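You operate a simulated robot arm through the tools that you are given. There is no shell and no other tool. Be economical: measure what you need, move in short steps, check, and stop when the job is done.

You run a simulated two-armed robot. Do the job below in one go: nothing can be reset, and whatever is moved stays where it is left.

TASK
Press the dose button three times. Take the cart jug and put it on the supply table top. Take the pads box and leave it on the bottom deck of the cart. Take the cart cloth on the parts table top and put it away on the top deck of the cart. Put the green dustpan on the parts table top away on the supply table shelf. Put two of the shims from the parts table top on the parts table shelf. Put the orange mixing cup from the low stand on the cabinet top. Put the pink ball cloth from the low stand on the bench shelf of the brown service bench and the yellow ball cloth on the parts table top. Take the slug blank and leave it on top of the ball cup. Pull the cart drawer open. Do these in any order. Set down upright: cart jug, pads box, mixing cup, slug blank.

The check looks at the end state, three seconds after you hand in, the way a careful person would. Anything else that was tipped, shoved, dropped, spilled or broken makes it a failure. Flat cloth is picked up by pressing the open fingertips on it (5 to 10 N) and closing them slowly along it; thin cloth reads only 2 to 8 mm in the jaws.

THE ROBOT
Two 7-joint arms with two-finger parallel grippers on one trunk, on a base that drives. Base frame: it is fixed to the floor where the robot stands at the start and does not move with it; the origin is under the middle of the robot, x ahead of it, y to its left, z up. Lengths are in m, angles in rad, forces in N, time in s.
The left shoulder is at the start at [0.06, 0.189, 1.053], the right one opposite. With the tool pointing down near the work surface each hand reaches from about 0.1 to 0.4 m from the robot's upright axis, wherever it stands, measured 20 degrees to its own side. Places, roughly: ball cloth [-6.25, 1.25, 0.5]; ball cup [-8, -3.75, 1.25]; bench shelf of the brown service bench [-6.3, 0.2, 0.3]; bottom deck of the cart [-3.4, 3.6, 0.2]; cabinet top [-7.1, -1.5, 1]; cart cloth (12x9x5 cm) [-5.6, 2.5, 0.9]; cart drawer [-3.3, 3.6, 0.8]; cart jug [-3.5, 3.75, 1]; dose button [0.4, 0, 0.7]; green dustpan (20x18x17 cm) [-5.8, 2.2, 0.9]; mixing cup [-6, 1.75, 0.5]; pads box [-5.5, 3.5, 1]; parts table shelf [-5.7, 2.5, 0.4]; parts table top [-5.7, 2.5, 0.8]; shim [-5.75, 2.5, 1]; slug blank (3x3x5 cm) [-6.2, 0.2, 0.9]; supply table shelf [-2.1, 3.2, 0.3]; supply table top [-2.1, 3.2, 0.8]; top deck of the cart [-3.5, 3.7, 0.9]. Payload 3.43 kg a hand.
Tool frame (each hand has its own): the origin (TCP) lies between the finger pads and is the grasp point; the fingertips stand 0.03 m ahead of it; z points along the fingers, y is the line along which they close. Largest opening 0.094 m; finger width 0.028, thickness 0.01; the body of the gripper, 0.05 by 0.096 m, starts 0.055 m behind the TCP.
Orientation is told as [roll, pitch, yaw] about the base's x, y, z axes, in that order, counted from this pose: with the fingers straight down and closing along the base's y, the tool's x points along the base's -x, its y along +y and its z along -z.

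THE INTERFACE
- The arms move only by the tool step_arm. It takes "left_moves", "right_moves" or both (then of equal length, played together; a hand with none holds still); each is a list that holds one entry, the list of rows, each a list of 7 numbers: the turn, a rotation vector about the base's x, y, z in degrees, then the shift along the base's x, y, z in m, then the finger opening in m, from 0 to 0.094. In form: [[[rx, ry, rz, tx, ty, tz, jaw], ...]]. A call has 1 to 12 rows; each row shifts and turns the commanded pose from where the row before left it. Rows are played at 5 a second. More than 0.05 m and 0.15 rad between two rows, or a gripper value outside its range, and nothing of the call is played. Where a pose cannot be reached the arm comes as near as it can. A force on the tool above 40 N (or 10 N above the force at the start of the call, whichever is more), or a blocked arm, ends the call early, and 0.2 s more pass. Each finger travels about 0.153 m/s and halts on what it meets, pressing with about 32 N; the grip force reading is that of the motor and also rises with nothing between the fingers. The clock runs only during rows and for 0.2 s after the last one: add rows that do not move to give the fingers time. It gives the time, the measured TCP pose, the force on the tool (base axes), the opening and the grip force at its end, in the units of the frame above (readings bear some noise), with the torque about the TCP (base axes, N m) and any sound that the robot's microphone picked up.
- Cameras (640 x 400 px; columns grow to the right, rows downward): "scene" is now at [0.0022, 0.0149, 1.5847]; the picture's right is [0.23, -0.97, 0.00], its down [-0.88, -0.21, -0.44] and it looks along [0.42, 0.10, -0.90] (base axes); focal length 247 px, centre (320, 200). "left" rides on the left gripper at [0.076, -0.014, -0.102] in its tool frame; the picture's right is [0.18, 0.98, 0.00], its down [-0.75, 0.14, -0.64] and it looks along [-0.63, 0.12, 0.77] (tool axes); focal length 243 px, centre (320, 200). "right" rides on the right gripper at [0.076, 0.014, -0.102] in its tool frame; the picture's right is [-0.18, 0.98, 0.00], its down [-0.75, -0.14, -0.64] and it looks along [-0.63, -0.12, 0.77] (tool axes); focal length 243 px, centre (320, 200). There is no depth. A picture from a camera that has moved, and an enlarged one, comes with that camera's place and axes in the base frame and with its lens.
- get_image(camera): a new picture of that camera. The clock stands still meanwhile.
- raise_lower(by): slides the trunk up (or, below 0, down) by that many m; the arms and the scene camera ride with it, the base frame stays. It gives what a move gives, with no picture.
- roll_base(legs): drives the robot by 1 to 6 legs, each [ahead, left, turn to the left] in m, m and rad, along the robot's own axes; the way and the turn of a leg run together, so that a leg with both is an arc; at most 1.5 m and 3.142 rad a leg. The arms and the cameras ride along, it lands a little off, and it stops where it bumps. It gives what a move gives.
- pan_tilt(pan, tilt): turns the head with the scene camera to pan (to the left, within 1.501 rad either way) and tilt (down, from -0.506 to 1.204), counted from straight ahead of the robot. It gives what a move gives.
- close_up(camera, box): a new picture of the part [left, top, right, bottom] of that camera's present view, enlarged. The clock stands still meanwhile.
- hand_in(): hands the job in; it is judged then, once.

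Work in short steps. Places have to be worked out from the pictures, the camera data and where the tool is seen: move nearer, look again, correct. Check each grasp and each placing, and mend what went wrong. You have 546 turns and 338 pictures in all, those below and enlarged ones among them. Open the grippers and draw the arms clear of the work before you hand the job in, unless the task says otherwise; then end with one line.

The tools are called as name(argument=value, ...) on one line, values as JSON. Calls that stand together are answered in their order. step_arm: Moves the arms, as the interface text tells. Its arguments: {"type":"object","properties":{"left_moves":{"type":"array","items":{"type":"array","items":{"type":"array","items":{"type":"number"}}}},"right_moves":{"type":"array","items":{"type":"array","items":{"type":"array","items":{"type":"number"}}}}},"required":[]} The other tools are called the same way: raise_lower (by) slides the trunk up or down; roll_base (legs) drives the base; pan_tilt (pan, tilt) turns the head that bears the scene camera; get_image (camera) takes a picture; close_up (camera, box) takes an enlarged picture of a part of a camera's view; hand_in () hands the job in.

At the start:

```text
time_s: 0.0
left_ee_pos: [0.4146, 0.237, 0.868]
left_ee_rot: [0.001, -0.001, 0.0]
left_ft_force: [-0.5, 1.5, 0.1]
left_ft_torque: [0.01, -0.03, 0.0]
left_grip_width: 0.0939
left_gripper_force: 0.0
right_ee_pos: [0.3298, -0.1156, 0.9359]
right_ee_rot: [-0.001, 0.0, 0.0]
right_ft_force: [0.6, -0.6, 0.2]
right_ft_torque: [0.02, 0.03, -0.01]
right_grip_width: 0.094
right_gripper_force: 0.0
trunk travel left (down, up): [-0.725, 0.265]
robot x, y, heading: [-0.0017, 0.0003, -0.003]
head pan, tilt: [0.23, 1.121]
```

scene: 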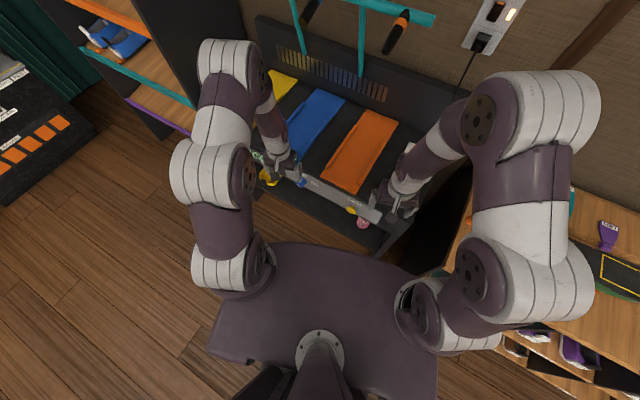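
right: 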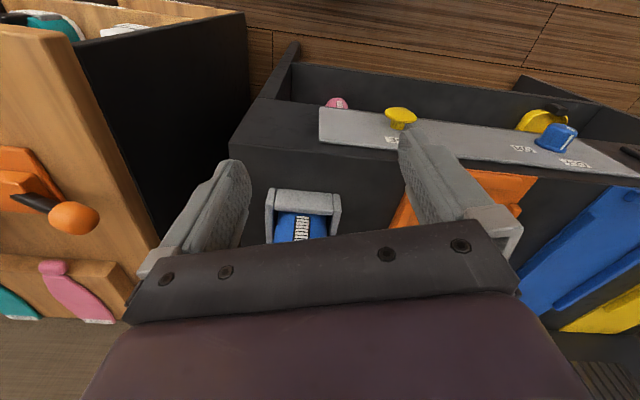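
left: 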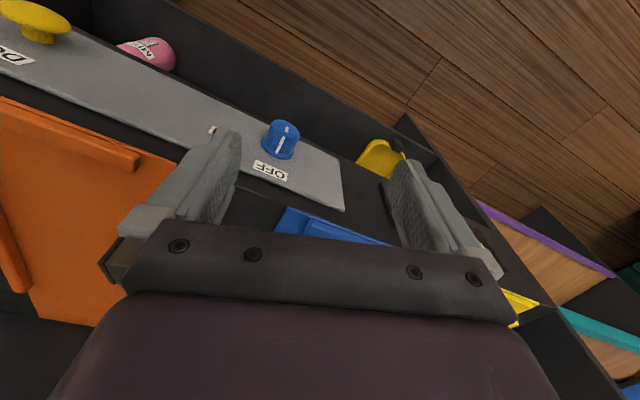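

The yellow mushroom button triangulates to about [0.400, -0.018, 0.706]. I zoom in on it to see its label and how it stands.

close_up(camera="right", box=[300, 70, 640, 230])

close_up(camera="left", box=[0, 0, 320, 200])

```text
1.88 times, centred on (470, 150) of right
camera zoom: at [0.2546, -0.1011, 1.0384], right [0.18, 0.98, 0.0], down [0.75, -0.14, 0.64], along [0.63, -0.12, -0.77], focal length 457 px, centre (38, 294)
```

zoom: 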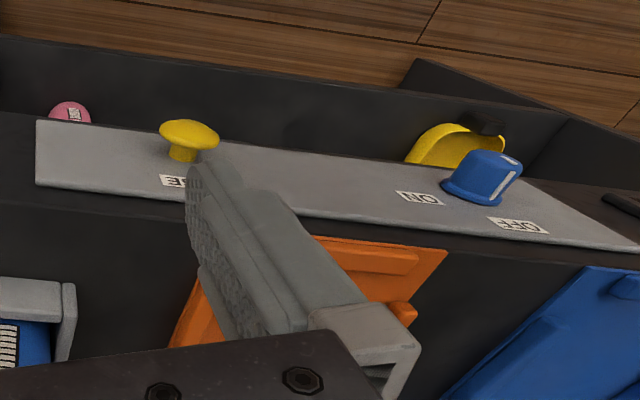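

```text
2.00 times, centred on (160, 100) of left
camera zoom: at [0.3359, 0.2232, 0.9725], right [-0.18, 0.98, 0.0], down [0.75, 0.14, 0.64], along [0.63, 0.12, -0.77], focal length 485 px, centre (640, 400)
```

zoom: 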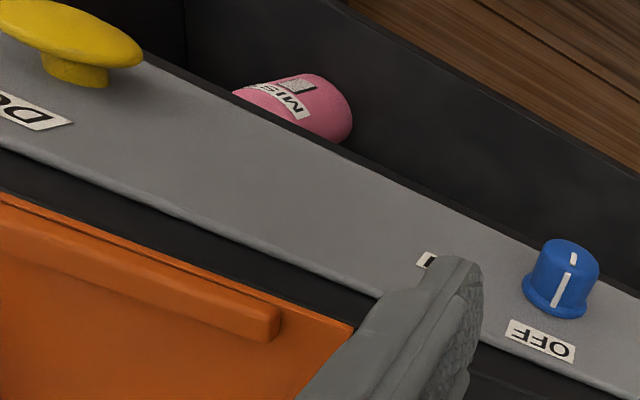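

The button seems to be on a sloped panel facing the robot. I check with the scene camera up close.

close_up(camera="scene", box=[250, 130, 450, 255])

```text
3.20 times, centred on (350, 192) of scene
camera zoom: at [0.0022, 0.0149, 1.5847], right [0.23, -0.97, 0.0], down [-0.88, -0.21, -0.44], along [0.42, 0.1, -0.9], focal length 791 px, centre (224, 224)
```

zoom: 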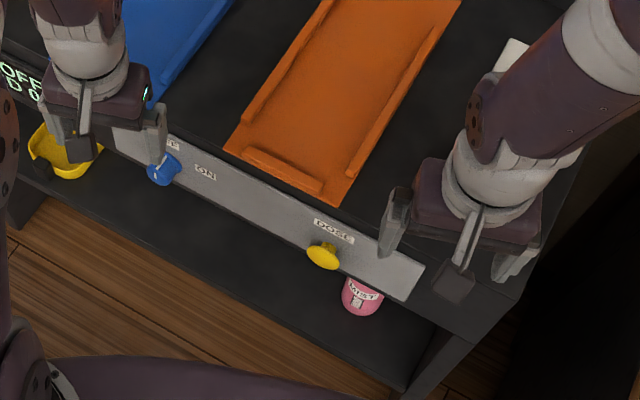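

The panel is near vertical, yawed about 12°, with the button sticking out toward me. I bring the right hand in closed, tilted 45° forward, to about 5 cm before the button.

step_arm(right_moves=[[[0, -7.5, 0, -0.0033, 0.02, -0.0365, 0.06], [0, -7.5, 0, -0.0033, 0.02, -0.0365, 0.03], [0, -7.5, 0, -0.0033, 0.02, -0.0365, 0], [0, -7.5, 0, -0.0033, 0.02, -0.0365, 0], [0, -7.5, 0, -0.0033, 0.02, -0.0365, 0], [0, -7.5, 0, -0.0033, 0.02, -0.0365, 0], [0, 0, 0, 0, 0, 0, 0], [0, 0, 0, 0, 0, 0, 0]]])

get_image(camera="right")

get_image(camera="left")

```text
time_s: 1.8
left_ee_pos: [0.4139, 0.238, 0.8679]
left_ee_rot: [0.001, -0.001, -0.001]
left_ft_force: [0.0, -0.4, 0.7]
left_ft_torque: [-0.01, 0.03, 0.03]
left_grip_width: 0.094
left_gripper_force: 0.0
right_ee_pos: [0.3377, 0.0173, 0.7444]
right_ee_rot: [0.0, -0.751, -0.055]
right_ft_force: [-0.3, -1.0, -0.3]
right_ft_torque: [-0.02, -0.01, 0.04]
right_grip_width: 0.0
right_gripper_force: 32.2
right hand out of reach, approached as far as the arm can: row 3, 5, 6
trunk travel left (down, up): [-0.725, 0.265]
robot x, y, heading: [0.0039, 0.0018, 0.002]
head pan, tilt: [0.23, 1.121]
```

```text
331 pictures are left
camera right: at [0.2146, 0.0377, 0.7671], right [0.19, 0.97, 0.13], down [0.1, -0.15, 0.98], along [0.98, -0.17, -0.13], focal length 243 px, centre (320, 200)
```

right: 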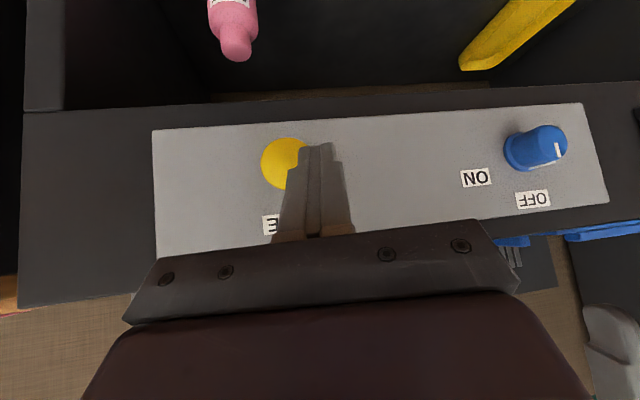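

```text
330 pictures are left
camera left: at [0.336, 0.2235, 0.9724], right [-0.18, 0.98, 0.0], down [0.75, 0.14, 0.64], along [0.63, 0.12, -0.77], focal length 243 px, centre (320, 200)
```

left: 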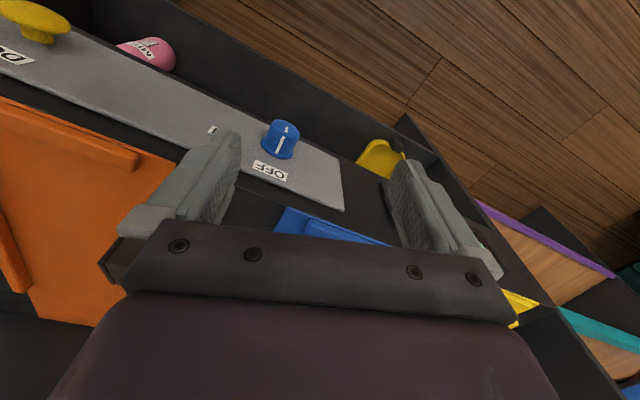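

Panel seen head-on: button at about [0.400,-0.019,0.707]. I line the tip up with it, just in front.

step_arm(right_moves=[[[0, 0, 0, 0, -0.017, -0.013, 0], [0, 0, 0, 0, -0.017, -0.013, 0], [0, 0, 0, 0, 0, 0, 0]]])

get_image(camera="right")

```text
time_s: 2.6
left_ee_pos: [0.4133, 0.2373, 0.8696]
left_ee_rot: [0.001, -0.004, 0.001]
left_ft_force: [-0.1, -0.3, 0.1]
left_ft_torque: [0.0, -0.03, 0.03]
left_grip_width: 0.0941
left_gripper_force: 0.1
right_ee_pos: [0.3444, 0.0067, 0.7119]
right_ee_rot: [-0.017, -0.744, -0.014]
right_ft_force: [-0.1, -0.1, 0.7]
right_ft_torque: [0.0, 0.02, 0.0]
right_grip_width: 0.0
right_gripper_force: 31.8
right hand out of reach, approached as far as the arm can: row 1, 2
trunk travel left (down, up): [-0.725, 0.265]
robot x, y, heading: [0.0004, 0.0003, 0.001]
head pan, tilt: [0.23, 1.121]
```

```text
329 pictures are left
camera right: at [0.2207, 0.0243, 0.7357], right [0.16, 0.98, 0.11], down [0.12, -0.13, 0.98], along [0.98, -0.15, -0.13], focal length 243 px, centre (320, 200)
```

right: 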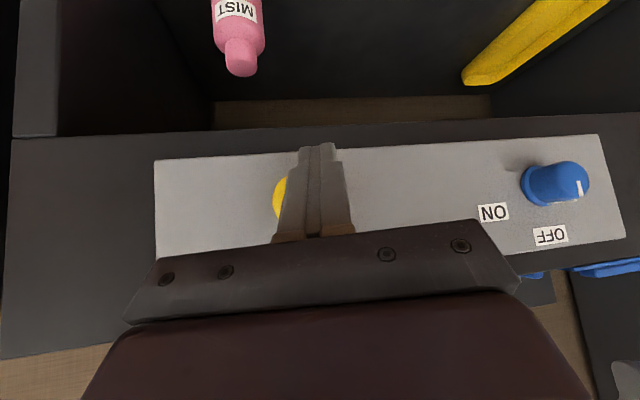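

Height is right, the tip is still ~2.5 cm too far left. I shift right.

step_arm(right_moves=[[[0, 0, 0, 0, -0.012, 0, 0], [0, 0, 0, 0, -0.012, 0.0, 0], [0, 0, 0, 0, 0, 0, 0]]])

get_image(camera="right")

```text
time_s: 3.4
left_ee_pos: [0.4128, 0.2371, 0.8688]
left_ee_rot: [0.003, -0.002, 0.001]
left_ft_force: [0.1, 0.5, -1.1]
left_ft_torque: [-0.01, 0.0, 0.02]
left_grip_width: 0.0938
left_gripper_force: 0.1
right_ee_pos: [0.3469, -0.0112, 0.7037]
right_ee_rot: [-0.047, -0.728, 0.009]
right_ft_force: [-0.2, 0.5, -0.6]
right_ft_torque: [0.0, 0.01, 0.0]
right_grip_width: 0.0
right_gripper_force: 32.1
right hand out of reach, approached as far as the arm can: row 1, 2
trunk travel left (down, up): [-0.725, 0.265]
robot x, y, heading: [-0.0046, 0.001, 0.005]
head pan, tilt: [0.23, 1.121]
```

```text
328 pictures are left
camera right: at [0.2238, 0.0052, 0.7278], right [0.16, 0.98, 0.09], down [0.13, -0.11, 0.99], along [0.98, -0.15, -0.15], focal length 243 px, centre (320, 200)
```

right: 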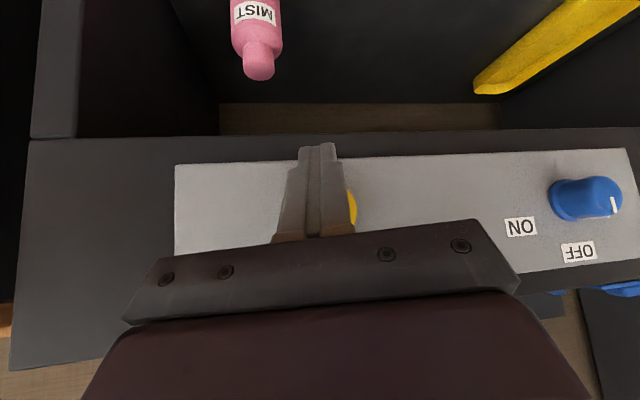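

Lateral alignment is good; the tip should rise ~1 cm. Then I push forward slowly, watching force and sound.

step_arm(right_moves=[[[0, 0, 0, 0, -0.002, 0.006, 0], [0, 0, 0, 0, -0.002, 0.006, 0], [0, 0, 0, 0.008, -0.001, 0, 0], [0, 0, 0, 0.008, -0.001, 0, 0]]])

```text
time_s: 4.4
left_ee_pos: [0.4112, 0.2385, 0.8701]
left_ee_rot: [0.002, -0.003, 0.001]
left_ft_force: [0.9, 0.7, 0.1]
left_ft_torque: [-0.04, 0.03, 0.0]
left_grip_width: 0.0939
left_gripper_force: 0.0
right_ee_pos: [0.3672, -0.0156, 0.7149]
right_ee_rot: [-0.039, -0.728, 0.006]
right_ft_force: [-13.9, 0.2, 0.2]
right_ft_torque: [0.02, 0.21, -0.08]
right_grip_width: 0.0001
right_gripper_force: 32.5
right hand out of reach, approached as far as the arm can: row 2
trunk travel left (down, up): [-0.725, 0.265]
robot x, y, heading: [0.0014, 0.0007, -0.005]
head pan, tilt: [0.23, 1.121]
heard: click
```

Contact at 14 N with a click: first press. I back off fully.

step_arm(right_moves=[[[0, 0, 0, -0.01, 0, 0, 0], [0, 0, 0, -0.008, 0, 0, 0], [0, 0, 0, 0, 0, 0, 0]]])

step_arm(right_moves=[[[0, 0, 0, 0.01, 0, 0, 0], [0, 0, 0, 0.008, 0, 0, 0]]])

```text
time_s: 5.2
left_ee_pos: [0.4134, 0.2362, 0.8695]
left_ee_rot: [0.002, -0.003, 0.0]
left_ft_force: [0.4, -0.5, -0.6]
left_ft_torque: [0.02, -0.01, 0.01]
left_grip_width: 0.0939
left_gripper_force: 0.2
right_ee_pos: [0.3523, -0.0107, 0.7152]
right_ee_rot: [-0.043, -0.733, 0.005]
right_ft_force: [0.1, -0.2, -0.8]
right_ft_torque: [0.02, -0.02, 0.02]
right_grip_width: 0.0001
right_gripper_force: 32.4
trunk travel left (down, up): [-0.725, 0.265]
robot x, y, heading: [0.0003, -0.0015, 0.0]
head pan, tilt: [0.23, 1.121]
```

```text
time_s: 5.8
left_ee_pos: [0.412, 0.238, 0.8693]
left_ee_rot: [0.001, -0.003, 0.0]
left_ft_force: [0.0, 0.1, 0.0]
left_ft_torque: [0.01, 0.0, -0.02]
left_grip_width: 0.0938
left_gripper_force: 0.0
right_ee_pos: [0.3662, -0.0147, 0.7144]
right_ee_rot: [-0.04, -0.729, 0.006]
right_ft_force: [-13.5, 0.8, -0.2]
right_ft_torque: [0.02, 0.19, -0.06]
right_grip_width: 0.0
right_gripper_force: 32.6
trunk travel left (down, up): [-0.725, 0.265]
robot x, y, heading: [-0.0008, 0.0014, -0.005]
head pan, tilt: [0.23, 1.121]
heard: click
```

Second click. I release and do the third press, then retreat.

step_arm(right_moves=[[[0, 0, 0, -0.01, 0, 0, 0], [0, 0, 0, -0.008, 0, 0, 0], [0, 0, 0, 0, 0, 0, 0]]])

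step_arm(right_moves=[[[0, 0, 0, 0.01, 0, 0, 0], [0, 0, 0, 0.008, 0, 0, 0]]])

step_arm(right_moves=[[[0, 0, 0, -0.01, 0, 0, 0], [0, 0, 0, -0.01, 0, 0, 0], [0, 0, 0, -0.02, 0, 0.0, 0], [0, 0, 0, -0.02, 0, 0.02, 0]]])

get_image(camera="right")

```text
time_s: 6.6
left_ee_pos: [0.4145, 0.2374, 0.87]
left_ee_rot: [0.002, -0.002, 0.002]
left_ft_force: [0.0, 0.1, 0.7]
left_ft_torque: [0.01, 0.02, 0.02]
left_grip_width: 0.094
left_gripper_force: 0.0
right_ee_pos: [0.3513, -0.012, 0.7127]
right_ee_rot: [-0.045, -0.731, 0.005]
right_ft_force: [0.1, 0.1, -0.6]
right_ft_torque: [-0.01, 0.0, 0.0]
right_grip_width: 0.0001
right_gripper_force: 31.8
trunk travel left (down, up): [-0.725, 0.265]
robot x, y, heading: [0.0016, 0.0002, 0.002]
head pan, tilt: [0.23, 1.121]
```

```text
time_s: 7.2
left_ee_pos: [0.4108, 0.2388, 0.8698]
left_ee_rot: [0.002, -0.003, -0.001]
left_ft_force: [0.5, -0.7, -0.1]
left_ft_torque: [-0.02, 0.02, -0.04]
left_grip_width: 0.0939
left_gripper_force: 0.0
right_ee_pos: [0.3649, -0.0143, 0.7133]
right_ee_rot: [-0.039, -0.729, 0.005]
right_ft_force: [-12.7, 0.6, -1.7]
right_ft_torque: [-0.02, 0.2, -0.02]
right_grip_width: 0.0
right_gripper_force: 32.4
trunk travel left (down, up): [-0.725, 0.265]
robot x, y, heading: [0.0008, 0.0021, 0.0]
head pan, tilt: [0.23, 1.121]
heard: click
```

```text
time_s: 8.2
left_ee_pos: [0.4134, 0.2372, 0.8688]
left_ee_rot: [0.002, -0.003, -0.001]
left_ft_force: [-0.4, 0.1, -0.1]
left_ft_torque: [0.03, -0.01, 0.02]
left_grip_width: 0.0938
left_gripper_force: 0.0
right_ee_pos: [0.3347, 0.0052, 0.7348]
right_ee_rot: [-0.027, -0.74, -0.048]
right_ft_force: [1.1, 0.2, 0.0]
right_ft_torque: [-0.02, -0.01, -0.01]
right_grip_width: 0.0
right_gripper_force: 31.6
right hand out of reach, approached as far as the arm can: row 2, 3, 4
trunk travel left (down, up): [-0.725, 0.265]
robot x, y, heading: [0.0015, 0.0018, -0.003]
head pan, tilt: [0.23, 1.121]
```

```text
327 pictures are left
camera right: at [0.211, 0.0264, 0.7585], right [0.2, 0.97, 0.1], down [0.12, -0.13, 0.98], along [0.97, -0.19, -0.14], focal length 243 px, centre (320, 200)
```

right: 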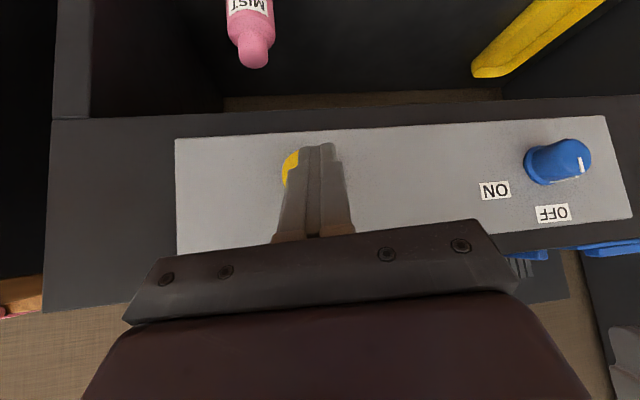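

Three presses done. I back the base off, then straighten the right hand.

roll_base(legs=[[-0.5, 0, 0]])

step_arm(right_moves=[[[0, 7, 0, 0, -0.02, 0.035, 0], [0, 7, 0, 0, -0.02, 0.035, 0.03], [0, 7, 0, 0, -0.02, 0.035, 0.06], [0, 7, 0, 0, -0.02, 0.035, 0.09], [0, 7, 0, 0, -0.02, 0.035, 0.09], [0, 7, 0, 0, -0.02, 0.03, 0.09], [0, 0, 0, 0, 0, 0, 0.09]]])

pan_tilt(pan=1.4, tilt=0.4)

get_image(camera="scene")

```text
time_s: 11.1
left_ee_pos: [-0.0807, 0.2397, 0.8703]
left_ee_rot: [0.001, -0.001, 0.004]
left_ft_force: [-0.4, -0.1, 0.0]
left_ft_torque: [0.0, 0.0, 0.01]
left_grip_width: 0.094
left_gripper_force: 0.0
right_ee_pos: [-0.1584, 0.0069, 0.7363]
right_ee_rot: [-0.023, -0.739, -0.043]
right_ft_force: [0.5, -0.3, 0.1]
right_ft_torque: [0.0, 0.04, 0.0]
right_grip_width: 0.0
right_gripper_force: 32.0
trunk travel left (down, up): [-0.725, 0.265]
robot x, y, heading: [-0.493, 0.0028, 0.004]
head pan, tilt: [0.23, 1.121]
```

```text
time_s: 12.7
left_ee_pos: [-0.0809, 0.2382, 0.8703]
left_ee_rot: [-0.001, -0.004, 0.006]
left_ft_force: [-0.1, 0.4, -0.9]
left_ft_torque: [0.0, -0.05, 0.01]
left_grip_width: 0.0938
left_gripper_force: 0.1
right_ee_pos: [-0.1583, -0.1139, 0.9429]
right_ee_rot: [-0.049, -0.009, -0.034]
right_ft_force: [-0.2, -0.5, -0.2]
right_ft_torque: [-0.03, -0.01, 0.0]
right_grip_width: 0.0899
right_gripper_force: 0.0
trunk travel left (down, up): [-0.725, 0.265]
robot x, y, heading: [-0.4955, -0.0018, 0.007]
head pan, tilt: [0.23, 1.121]
```

```text
time_s: 14.1
left_ee_pos: [-0.0803, 0.2384, 0.8707]
left_ee_rot: [0.001, -0.001, 0.005]
left_ft_force: [0.1, 0.3, -0.1]
left_ft_torque: [0.03, -0.02, 0.0]
left_grip_width: 0.0938
left_gripper_force: 0.1
right_ee_pos: [-0.158, -0.114, 0.9424]
right_ee_rot: [-0.05, -0.008, -0.032]
right_ft_force: [0.3, 0.2, 0.5]
right_ft_torque: [0.03, -0.01, 0.03]
right_grip_width: 0.0899
right_gripper_force: 0.1
trunk travel left (down, up): [-0.725, 0.265]
robot x, y, heading: [-0.4922, -0.0033, 0.009]
head pan, tilt: [1.4, 0.4]
```

```text
326 pictures are left
camera scene: at [-0.5356, 0.0908, 1.6428], right [0.99, -0.17, 0.0], down [-0.07, -0.38, -0.92], along [0.15, 0.91, -0.39], focal length 247 px, centre (320, 200)
```

scene: 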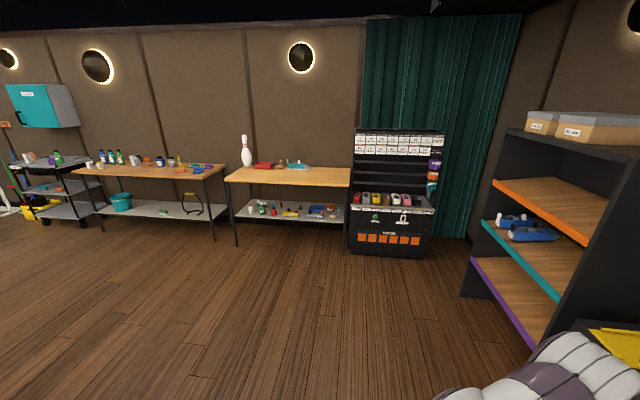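

Large room; the supply table and cart are to the left-rear. I turn around to face the -x direction and look.

roll_base(legs=[[0, 0, 2.2]])

pan_tilt(pan=0.0, tilt=0.3)

get_image(camera="scene")

pan_tilt(pan=1.3, tilt=0.3)

get_image(camera="scene")

```text
time_s: 19.8
left_ee_pos: [-0.9362, 0.1745, 0.8689]
left_ee_rot: [0.002, -0.002, 2.241]
left_ft_force: [-0.4, -0.4, 0.5]
left_ft_torque: [0.01, 0.03, -0.01]
left_grip_width: 0.094
left_gripper_force: 0.1
right_ee_pos: [-0.6125, 0.3328, 0.941]
right_ee_rot: [-0.05, -0.01, 2.207]
right_ft_force: [-0.5, 1.0, 0.2]
right_ft_torque: [0.0, 0.0, 0.0]
right_grip_width: 0.0902
right_gripper_force: 0.0
trunk travel left (down, up): [-0.725, 0.265]
robot x, y, heading: [-0.4945, -0.0036, 2.24]
head pan, tilt: [1.4, 0.4]
```

```text
time_s: 21.3
left_ee_pos: [-0.9366, 0.175, 0.8698]
left_ee_rot: [0.003, -0.002, 2.241]
left_ft_force: [-0.1, 0.5, 0.1]
left_ft_torque: [0.02, 0.04, 0.0]
left_grip_width: 0.0939
left_gripper_force: 0.1
right_ee_pos: [-0.614, 0.3334, 0.9427]
right_ee_rot: [-0.051, -0.007, 2.208]
right_ft_force: [0.3, 0.3, -0.6]
right_ft_torque: [0.01, 0.0, -0.02]
right_grip_width: 0.09
right_gripper_force: 0.1
trunk travel left (down, up): [-0.725, 0.265]
robot x, y, heading: [-0.4916, -0.0027, 2.244]
head pan, tilt: [0.0, 0.3]
```

```text
325 pictures are left
camera scene: at [-0.5123, 0.0259, 1.6521], right [0.78, 0.62, 0.0], down [0.18, -0.23, -0.96], along [-0.6, 0.75, -0.3], focal length 247 px, centre (320, 200)
```

scene: 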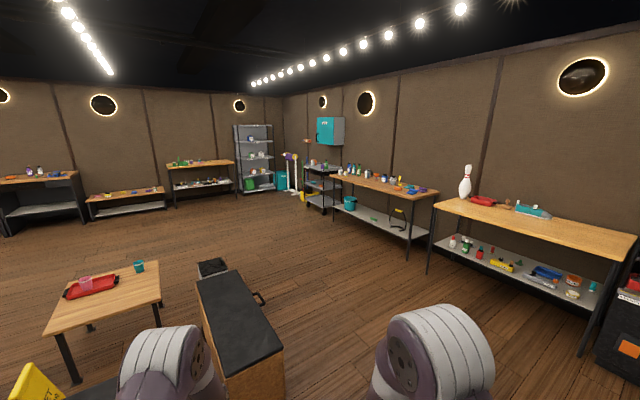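

```text
time_s: 22.8
left_ee_pos: [-0.9376, 0.1741, 0.8694]
left_ee_rot: [0.002, 0.0, 2.241]
left_ft_force: [0.3, -0.1, 0.4]
left_ft_torque: [-0.01, 0.01, 0.0]
left_grip_width: 0.0944
left_gripper_force: 0.1
right_ee_pos: [-0.6126, 0.3334, 0.9426]
right_ee_rot: [-0.05, -0.01, 2.208]
right_ft_force: [0.5, -0.4, -0.5]
right_ft_torque: [0.0, 0.0, -0.01]
right_grip_width: 0.0896
right_gripper_force: 0.0
trunk travel left (down, up): [-0.725, 0.265]
robot x, y, heading: [-0.4932, 0.0016, 2.242]
head pan, tilt: [1.3, 0.3]
```

```text
324 pictures are left
camera scene: at [-0.54, -0.0836, 1.6521], right [-0.39, 0.92, 0.0], down [0.27, 0.12, -0.96], along [-0.88, -0.37, -0.3], focal length 247 px, centre (320, 200)
```

scene: 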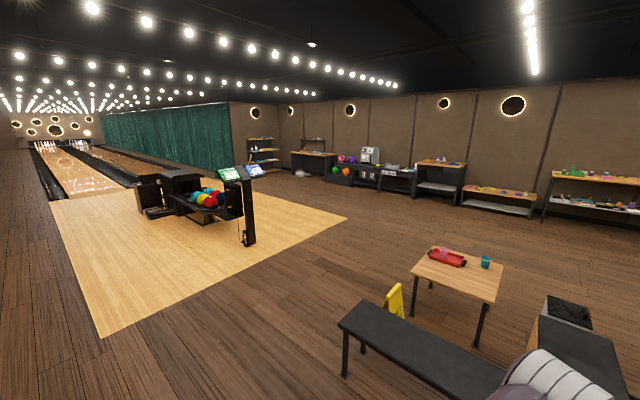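

The way is clear along +y and then -x past the supply table. I turn to face +y and drive forward, keeping clear of the box and tables.

roll_base(legs=[[0, 0, -0.67], [1.4, 0, 0]])

pan_tilt(pan=0.9, tilt=0.4)

get_image(camera="scene")

```text
time_s: 31.6
left_ee_pos: [-0.7406, 1.8119, 0.8695]
left_ee_rot: [0.002, -0.002, 1.584]
left_ft_force: [0.4, 0.4, 0.3]
left_ft_torque: [0.0, -0.02, -0.03]
left_grip_width: 0.094
left_gripper_force: 0.1
right_ee_pos: [-0.3867, 1.7387, 0.9427]
right_ee_rot: [-0.052, -0.008, 1.551]
right_ft_force: [-0.5, 0.0, -0.4]
right_ft_torque: [-0.02, -0.01, 0.02]
right_grip_width: 0.0901
right_gripper_force: 0.1
trunk travel left (down, up): [-0.725, 0.265]
robot x, y, heading: [-0.4961, 1.402, 1.584]
head pan, tilt: [1.3, 0.3]
```

```text
time_s: 32.5
left_ee_pos: [-0.7406, 1.812, 0.8689]
left_ee_rot: [0.002, -0.003, 1.584]
left_ft_force: [0.0, -0.4, -0.4]
left_ft_torque: [-0.04, 0.0, 0.01]
left_grip_width: 0.0941
left_gripper_force: 0.1
right_ee_pos: [-0.3887, 1.7389, 0.943]
right_ee_rot: [-0.052, -0.01, 1.55]
right_ft_force: [-0.2, -0.5, -0.1]
right_ft_torque: [0.01, 0.01, 0.04]
right_grip_width: 0.09
right_gripper_force: 0.0
trunk travel left (down, up): [-0.725, 0.265]
robot x, y, heading: [-0.4986, 1.4007, 1.583]
head pan, tilt: [0.901, 0.4]
```

```text
323 pictures are left
camera scene: at [-0.5679, 1.3992, 1.6428], right [0.61, 0.79, 0.0], down [0.31, -0.24, -0.92], along [-0.73, 0.56, -0.39], focal length 247 px, centre (320, 200)
```

scene: 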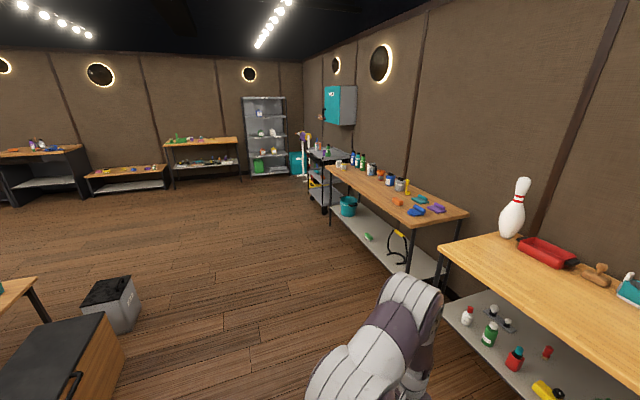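

I drive sideways (-x) to a spot in front of the cart.

roll_base(legs=[[0.3, 1.4, 0], [0.4, 1.3, 0]])

pan_tilt(pan=0.0, tilt=0.5)

get_image(camera="scene")

```text
time_s: 46.2
left_ee_pos: [-3.4919, 2.4604, 0.8698]
left_ee_rot: [0.003, -0.002, 1.576]
left_ft_force: [1.1, 0.2, 0.0]
left_ft_torque: [0.0, 0.0, 0.02]
left_grip_width: 0.0939
left_gripper_force: 0.2
right_ee_pos: [-3.1389, 2.3865, 0.9428]
right_ee_rot: [-0.051, -0.008, 1.539]
right_ft_force: [0.4, 0.2, -1.0]
right_ft_torque: [-0.01, 0.01, 0.01]
right_grip_width: 0.09
right_gripper_force: 0.0
trunk travel left (down, up): [-0.725, 0.265]
robot x, y, heading: [-3.2524, 2.0481, 1.577]
head pan, tilt: [0.901, 0.4]
```

```text
time_s: 47.4
left_ee_pos: [-3.4911, 2.4616, 0.8699]
left_ee_rot: [0.002, -0.001, 1.577]
left_ft_force: [-0.1, -0.1, -0.1]
left_ft_torque: [0.0, 0.0, 0.02]
left_grip_width: 0.0941
left_gripper_force: 0.1
right_ee_pos: [-3.1398, 2.3852, 0.9428]
right_ee_rot: [-0.052, -0.009, 1.537]
right_ft_force: [0.5, -0.7, 0.6]
right_ft_torque: [-0.01, -0.03, 0.05]
right_grip_width: 0.0902
right_gripper_force: 0.1
trunk travel left (down, up): [-0.725, 0.265]
robot x, y, heading: [-3.2488, 2.0479, 1.574]
head pan, tilt: [0.0, 0.499]
```

```text
322 pictures are left
camera scene: at [-3.2505, 2.0808, 1.6337], right [1.0, 0.01, 0.0], down [0.0, -0.48, -0.88], along [-0.01, 0.88, -0.48], focal length 247 px, centre (320, 200)
```

scene: 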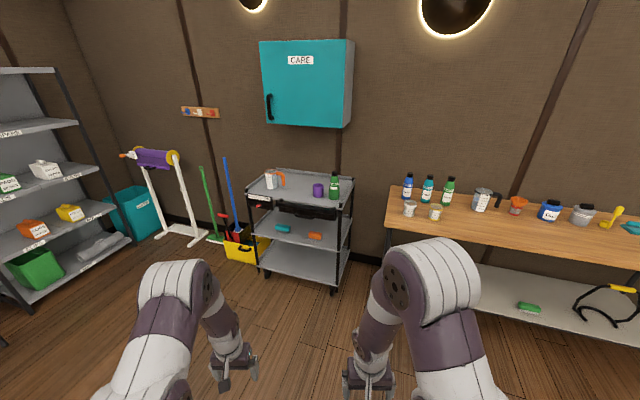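

close_up(camera="scene", box=[220, 150, 380, 300])

close_up(camera="scene", box=[380, 160, 640, 330])

close_up(camera="scene", box=[0, 60, 180, 310])

```text
2.67 times, centred on (300, 225) of scene
camera zoom: at [-3.2505, 2.0808, 1.6337], right [1.0, 0.01, 0.0], down [0.0, -0.48, -0.88], along [-0.01, 0.88, -0.48], focal length 659 px, centre (373, 133)
```

zoom: 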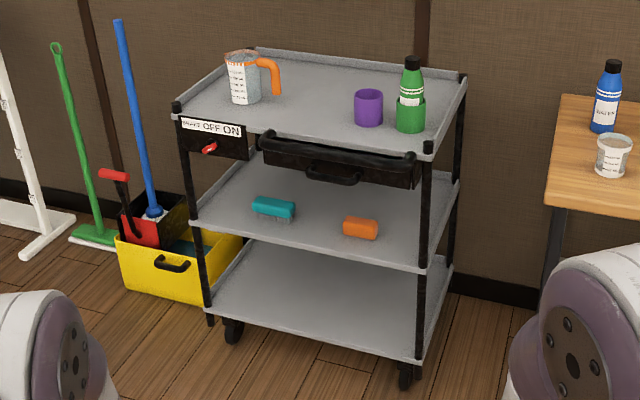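

```text
2.35 times, centred on (510, 245) of scene
camera zoom: at [-3.2505, 2.0808, 1.6337], right [1.0, 0.01, 0.0], down [0.0, -0.48, -0.88], along [-0.01, 0.88, -0.48], focal length 582 px, centre (-127, 94)
```

zoom: 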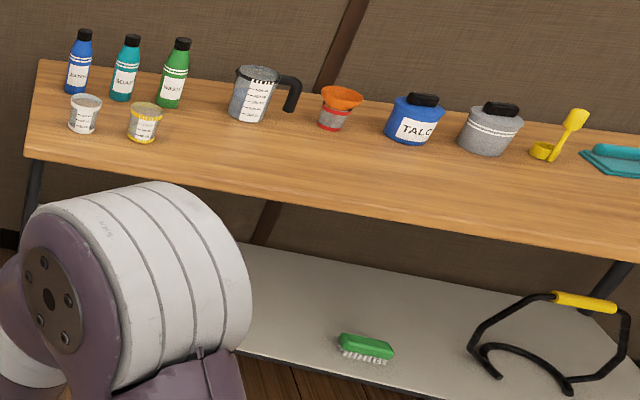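

```text
1.60 times, centred on (90, 185) of scene
camera zoom: at [-3.2505, 2.0808, 1.6337], right [1.0, 0.01, 0.0], down [0.0, -0.48, -0.88], along [-0.01, 0.88, -0.48], focal length 395 px, centre (688, 224)
```

zoom: 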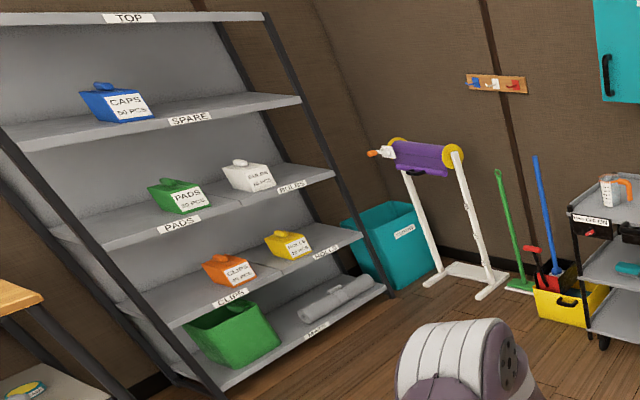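

The jug is on the cart's left rear (orange handle pointing right). The cart is yawed about -20°. I turn to face it, approach, and raise the trunk.

roll_base(legs=[[0, 0, -0.355], [0.7, 0.51, 0]])

raise_lower(by=0.22)

pan_tilt(pan=0.0, tilt=0.75)

get_image(camera="scene")

get_image(camera="left")

```text
time_s: 53.1
left_ee_pos: [-3.5782, 3.3564, 0.87]
left_ee_rot: [0.002, 0.0, 1.215]
left_ft_force: [-0.2, -0.1, -0.2]
left_ft_torque: [-0.01, 0.0, -0.01]
left_grip_width: 0.0943
left_gripper_force: 0.0
right_ee_pos: [-3.2757, 3.1598, 0.9434]
right_ee_rot: [-0.051, -0.009, 1.18]
right_ft_force: [0.0, 0.0, 0.2]
right_ft_torque: [0.03, 0.0, 0.01]
right_grip_width: 0.0899
right_gripper_force: 0.1
trunk travel left (down, up): [-0.725, 0.265]
robot x, y, heading: [-3.5003, 2.8866, 1.212]
head pan, tilt: [0.0, 0.499]
```

```text
time_s: 55.4
left_ee_pos: [-3.5782, 3.3557, 1.0896]
left_ee_rot: [0.002, -0.002, 1.216]
left_ft_force: [0.5, -0.3, -1.2]
left_ft_torque: [0.0, -0.02, 0.01]
left_grip_width: 0.094
left_gripper_force: 0.1
right_ee_pos: [-3.2759, 3.1618, 1.1636]
right_ee_rot: [-0.05, -0.009, 1.181]
right_ft_force: [0.2, 0.0, 0.4]
right_ft_torque: [-0.01, 0.01, 0.0]
right_grip_width: 0.0901
right_gripper_force: 0.1
trunk travel left (down, up): [-0.945, 0.045]
robot x, y, heading: [-3.4982, 2.8842, 1.22]
head pan, tilt: [0.0, 0.499]
```

```text
time_s: 56.2
left_ee_pos: [-3.5776, 3.3561, 1.0905]
left_ee_rot: [0.001, -0.001, 1.216]
left_ft_force: [-0.8, -0.5, -0.2]
left_ft_torque: [0.01, 0.03, 0.01]
left_grip_width: 0.094
left_gripper_force: 0.1
right_ee_pos: [-3.2759, 3.1608, 1.1633]
right_ee_rot: [-0.051, -0.009, 1.181]
right_ft_force: [0.3, 0.1, -0.5]
right_ft_torque: [-0.02, 0.02, 0.02]
right_grip_width: 0.0899
right_gripper_force: 0.2
trunk travel left (down, up): [-0.945, 0.045]
robot x, y, heading: [-3.5002, 2.8885, 1.217]
head pan, tilt: [0.0, 0.75]
```

```text
318 pictures are left
camera scene: at [-3.4897, 2.9083, 1.8318], right [0.94, -0.35, 0.0], down [-0.24, -0.64, -0.73], along [0.25, 0.69, -0.68], focal length 247 px, centre (320, 200)
```

scene: 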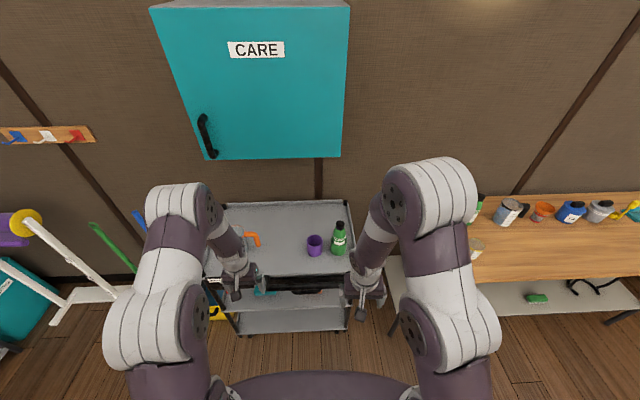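

```text
317 pictures are left
camera left: at [-3.5928, 3.2796, 1.1925], right [-0.99, 0.17, 0.0], down [0.13, 0.75, 0.64], along [0.11, 0.63, -0.77], focal length 243 px, centre (320, 200)
```

left: 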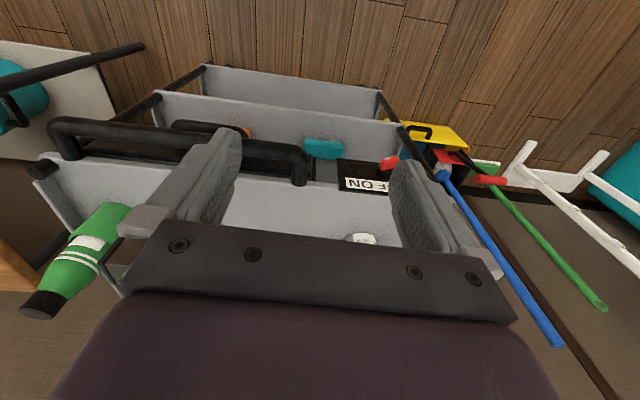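

I back the left hand off a bit to get the jug into the camera view ahead of the fingers.

step_arm(left_moves=[[[0, 0, 0, -0.015, -0.04, 0.04, 0.094], [0, 0, 0, -0.015, -0.04, 0.04, 0.094], [0, 0, 0, -0.015, -0.04, 0.04, 0.094]]])

get_image(camera="left")

close_up(camera="scene", box=[190, 180, 380, 300])

```text
refused: row 1 steps farther than a row can; nothing moved
```

```text
316 pictures are left
camera left: at [-3.5928, 3.2796, 1.1925], right [-0.99, 0.17, 0.0], down [0.13, 0.75, 0.64], along [0.11, 0.63, -0.77], focal length 243 px, centre (320, 200)
```

left: 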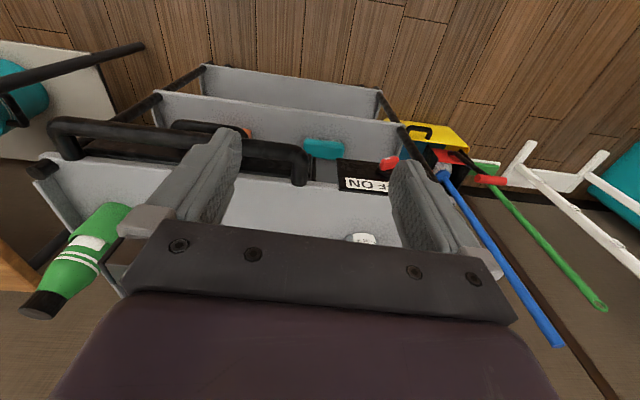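

```text
3.33 times, centred on (285, 240) of scene
camera zoom: at [-3.4897, 2.9083, 1.8318], right [0.94, -0.35, 0.0], down [-0.24, -0.64, -0.73], along [0.25, 0.69, -0.68], focal length 824 px, centre (437, 67)
```

zoom: 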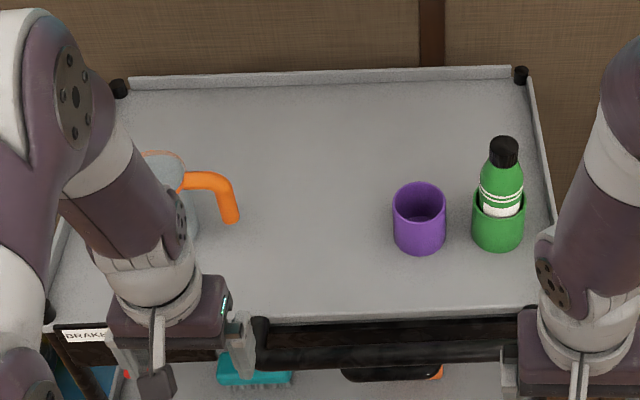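

The step was over the length limit. I use smaller rows to draw back.

step_arm(left_moves=[[[0, 0, 0, -0.01, -0.03, 0.02, 0.094], [0, 0, 0, -0.01, -0.03, 0.02, 0.094], [0, 0, 0, -0.01, -0.03, 0.02, 0.094], [0, 0, 0, -0.01, -0.03, 0.02, 0.094]]])

get_image(camera="left")

```text
time_s: 57.2
left_ee_pos: [-3.6203, 3.2345, 1.1702]
left_ee_rot: [0.002, -0.003, 1.217]
left_ft_force: [-0.1, 0.5, -0.8]
left_ft_torque: [0.0, 0.0, 0.04]
left_grip_width: 0.0939
left_gripper_force: 0.1
right_ee_pos: [-3.2762, 3.1585, 1.1632]
right_ee_rot: [-0.049, -0.011, 1.178]
right_ft_force: [-0.4, 0.3, 0.4]
right_ft_torque: [0.02, 0.03, 0.01]
right_grip_width: 0.09
right_gripper_force: 0.0
trunk travel left (down, up): [-0.945, 0.045]
robot x, y, heading: [-3.4998, 2.8855, 1.217]
head pan, tilt: [0.0, 0.75]
```

```text
314 pictures are left
camera left: at [-3.6343, 3.1573, 1.2731], right [-0.99, 0.17, 0.0], down [0.13, 0.75, 0.65], along [0.11, 0.64, -0.76], focal length 243 px, centre (320, 200)
```

left: 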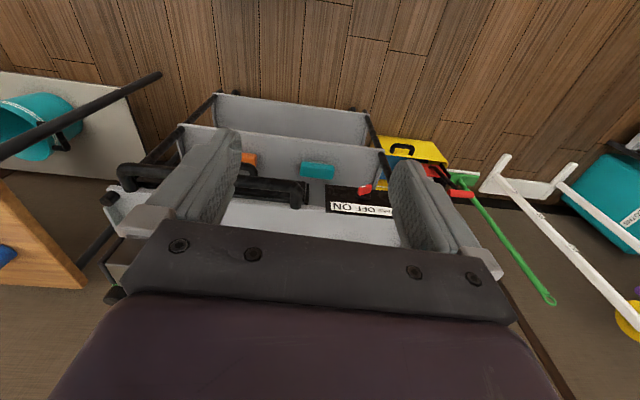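

The gripper blocks that view; I move the left hand to the side so the scene camera sees the jug.

step_arm(left_moves=[[[0, 0, 0, -0.035, 0.013, 0.0, 0.094], [0, 0, 0, -0.035, 0.013, 0.0, 0.094], [0, 0, 0, -0.035, 0.013, 0.0, 0.094], [0, 0, 0, -0.035, 0.013, 0.0, 0.094], [0, 0, 0, -0.035, 0.013, 0.0, 0.094]]])

close_up(camera="scene", box=[190, 180, 380, 300])

```text
time_s: 58.4
left_ee_pos: [-3.7959, 3.3006, 1.1691]
left_ee_rot: [-0.001, -0.005, 1.214]
left_ft_force: [-0.3, -0.4, 0.4]
left_ft_torque: [-0.02, 0.0, 0.01]
left_grip_width: 0.0941
left_gripper_force: 0.1
right_ee_pos: [-3.2764, 3.1618, 1.1631]
right_ee_rot: [-0.049, -0.011, 1.182]
right_ft_force: [0.3, 0.5, 0.0]
right_ft_torque: [0.0, -0.02, 0.03]
right_grip_width: 0.0899
right_gripper_force: 0.0
trunk travel left (down, up): [-0.945, 0.045]
robot x, y, heading: [-3.5007, 2.8856, 1.213]
head pan, tilt: [0.0, 0.75]
```

```text
3.33 times, centred on (285, 240) of scene
camera zoom: at [-3.4919, 2.9085, 1.8317], right [0.94, -0.35, 0.0], down [-0.24, -0.64, -0.73], along [0.26, 0.69, -0.68], focal length 824 px, centre (437, 67)
```

zoom: 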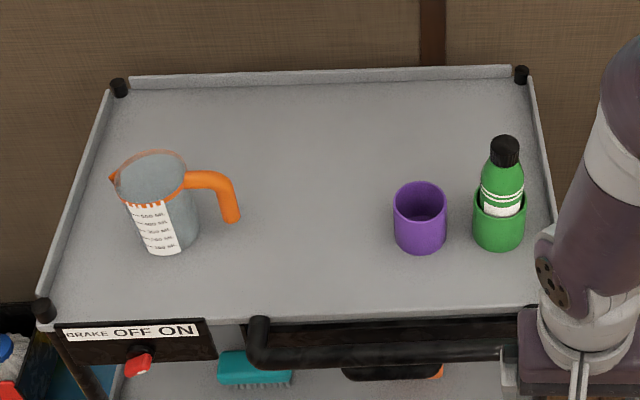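

Jug: axis about [-3.60,3.70], rim z≈0.985, deck z≈0.86; handle bar at about [-3.508,3.672], z 0.88–0.96. I turn the left hand so it closes across the handle plane and move above the bar.

step_arm(left_moves=[[[0, 0, -7.8, 0.0262, 0.0338, -0.006, 0.094], [0, 0, -7.8, 0.0262, 0.0338, -0.006, 0.094], [0, 0, -7.8, 0.0262, 0.0338, -0.006, 0.094], [0, 0, -7.8, 0.0262, 0.0338, -0.006, 0.094], [0, 0, -7.8, 0.0262, 0.0338, -0.006, 0.094], [0, 0, -7.8, 0.0262, 0.0338, -0.006, 0.094], [0, 0, -7.8, 0.0262, 0.0338, -0.006, 0.094], [0, 0, -7.8, 0.0262, 0.0338, -0.006, 0.094], [0, 0, -7.8, 0.0262, 0.0338, -0.006, 0.094], [0, 0, -7.8, 0.0262, 0.0338, -0.006, 0.094], [0, 0, -7.8, 0.0262, 0.0338, -0.006, 0.094], [0, 0, 0, 0, 0, 0, 0.094]]])

get_image(camera="left")

close_up(camera="scene", box=[190, 180, 380, 300])

```text
time_s: 61.0
left_ee_pos: [-3.5523, 3.5489, 1.0915]
left_ee_rot: [0.004, -0.005, -0.146]
left_ft_force: [-0.6, -0.5, 0.6]
left_ft_torque: [0.04, -0.01, 0.02]
left_grip_width: 0.0943
left_gripper_force: 0.0
left hand out of reach, approached as far as the arm can: row 8, 9, 10, 11
right_ee_pos: [-3.2768, 3.1609, 1.163]
right_ee_rot: [-0.049, -0.009, 1.18]
right_ft_force: [-0.1, 0.2, -0.3]
right_ft_torque: [0.01, 0.0, 0.0]
right_grip_width: 0.0899
right_gripper_force: 0.1
trunk travel left (down, up): [-0.945, 0.045]
robot x, y, heading: [-3.4986, 2.8846, 1.217]
head pan, tilt: [0.0, 0.75]
```

```text
312 pictures are left
camera left: at [-3.6328, 3.5443, 1.1941], right [-0.04, 1.0, 0.0], down [0.76, 0.03, 0.64], along [0.64, 0.03, -0.76], focal length 243 px, centre (320, 200)
```

left: 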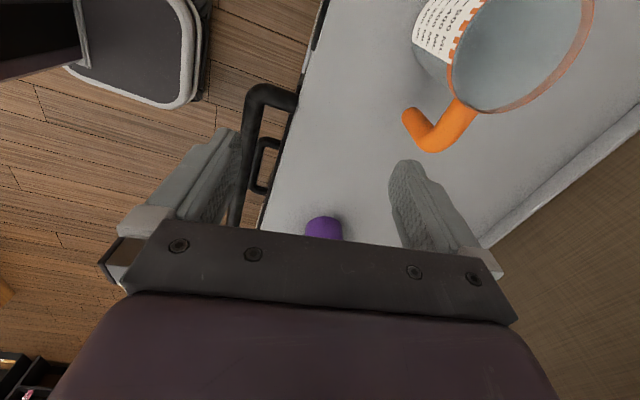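

```text
3.33 times, centred on (285, 240) of scene
camera zoom: at [-3.4904, 2.9076, 1.8317], right [0.94, -0.35, 0.0], down [-0.24, -0.64, -0.73], along [0.25, 0.69, -0.68], focal length 824 px, centre (437, 67)
```

zoom: 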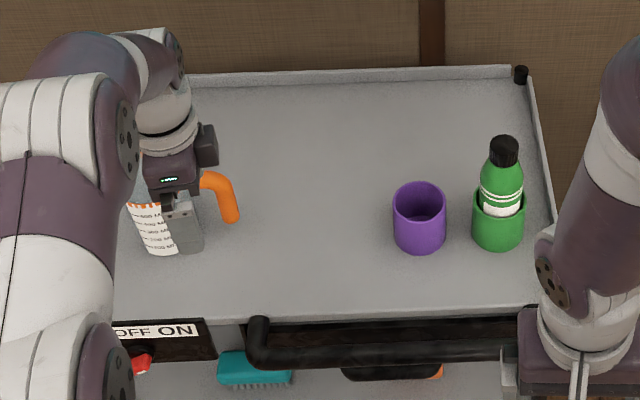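

The arm is at full reach; the base front is still ~0.28 m from the cart. I roll ahead 0.18 m.

roll_base(legs=[[0.18, 0, 0]])

get_image(camera="left")

```text
time_s: 62.5
left_ee_pos: [-3.4943, 3.7144, 1.0933]
left_ee_rot: [0.005, -0.003, -0.141]
left_ft_force: [0.3, 0.1, -0.2]
left_ft_torque: [0.05, 0.01, -0.03]
left_grip_width: 0.0941
left_gripper_force: 0.1
right_ee_pos: [-3.2161, 3.3274, 1.1638]
right_ee_rot: [-0.053, -0.012, 1.182]
right_ft_force: [-1.1, 0.5, 1.1]
right_ft_torque: [0.02, -0.01, -0.01]
right_grip_width: 0.09
right_gripper_force: 0.0
trunk travel left (down, up): [-0.945, 0.045]
robot x, y, heading: [-3.4396, 3.0535, 1.218]
head pan, tilt: [0.0, 0.75]
```

```text
310 pictures are left
camera left: at [-3.5734, 3.7102, 1.1957], right [-0.04, 1.0, 0.0], down [0.76, 0.03, 0.65], along [0.64, 0.03, -0.76], focal length 243 px, centre (320, 200)
```

left: 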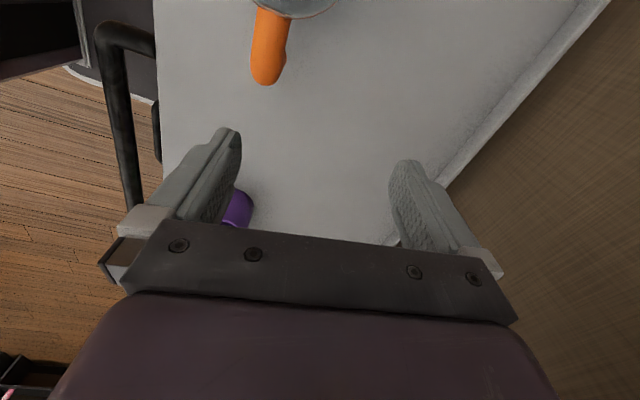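

Handle tip seen at about [-3.52,3.666]. I shift over it and descend part way.

step_arm(left_moves=[[[0, 0, 0, -0.0145, -0.0235, 0, 0.094], [0, 0, 0, -0.0145, -0.0235, 0, 0.094], [0, 0, 0, 0, 0, -0.03, 0.094], [0, 0, 0, 0, 0, 0, 0.094]]])

get_image(camera="left")

```text
time_s: 63.5
left_ee_pos: [-3.5226, 3.669, 1.0608]
left_ee_rot: [0.002, -0.004, -0.142]
left_ft_force: [0.9, 1.0, 0.4]
left_ft_torque: [-0.01, -0.02, -0.01]
left_grip_width: 0.094
left_gripper_force: 0.1
right_ee_pos: [-3.2148, 3.3304, 1.1627]
right_ee_rot: [-0.051, -0.009, 1.183]
right_ft_force: [0.1, -0.1, -0.3]
right_ft_torque: [0.0, 0.0, 0.01]
right_grip_width: 0.0898
right_gripper_force: 0.1
trunk travel left (down, up): [-0.945, 0.045]
robot x, y, heading: [-3.4371, 3.0561, 1.222]
head pan, tilt: [0.0, 0.75]
```

```text
309 pictures are left
camera left: at [-3.6015, 3.6651, 1.1642], right [-0.04, 1.0, 0.0], down [0.76, 0.03, 0.64], along [0.64, 0.03, -0.76], focal length 243 px, centre (320, 200)
```

left: 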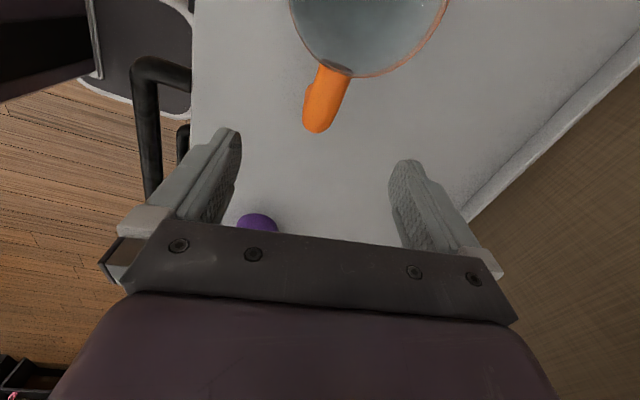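

Well centred on the handle; I correct yaw ~9° and descend to z≈0.94.

step_arm(left_moves=[[[0, 0, -8.5, 0, 0, -0.03, 0.094], [0, 0, 0, 0, 0, -0.03, 0.094], [0, 0, 0, 0, 0, -0.03, 0.094], [0, 0, 0, 0, 0, -0.03, 0.094], [0, 0, 0, 0, 0, 0, 0.094]]])

get_image(camera="left")

```text
time_s: 64.7
left_ee_pos: [-3.5237, 3.6699, 0.9393]
left_ee_rot: [0.004, -0.004, -0.291]
left_ft_force: [-0.2, 0.3, 1.2]
left_ft_torque: [0.03, 0.0, 0.01]
left_grip_width: 0.0941
left_gripper_force: 0.1
right_ee_pos: [-3.2142, 3.3303, 1.1631]
right_ee_rot: [-0.049, -0.011, 1.183]
right_ft_force: [-0.3, -0.2, 1.2]
right_ft_torque: [-0.01, 0.0, -0.02]
right_grip_width: 0.0899
right_gripper_force: 0.0
trunk travel left (down, up): [-0.945, 0.045]
robot x, y, heading: [-3.4396, 3.0563, 1.224]
head pan, tilt: [0.0, 0.75]
```

```text
308 pictures are left
camera left: at [-3.6015, 3.6771, 1.0436], right [0.11, 0.99, 0.0], down [0.76, -0.08, 0.64], along [0.64, -0.07, -0.76], focal length 243 px, centre (320, 200)
```

left: 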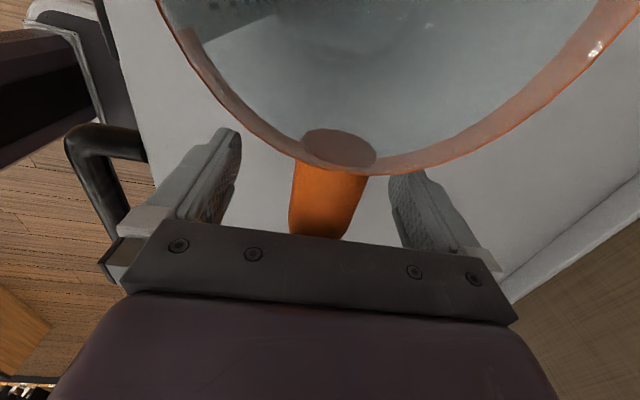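

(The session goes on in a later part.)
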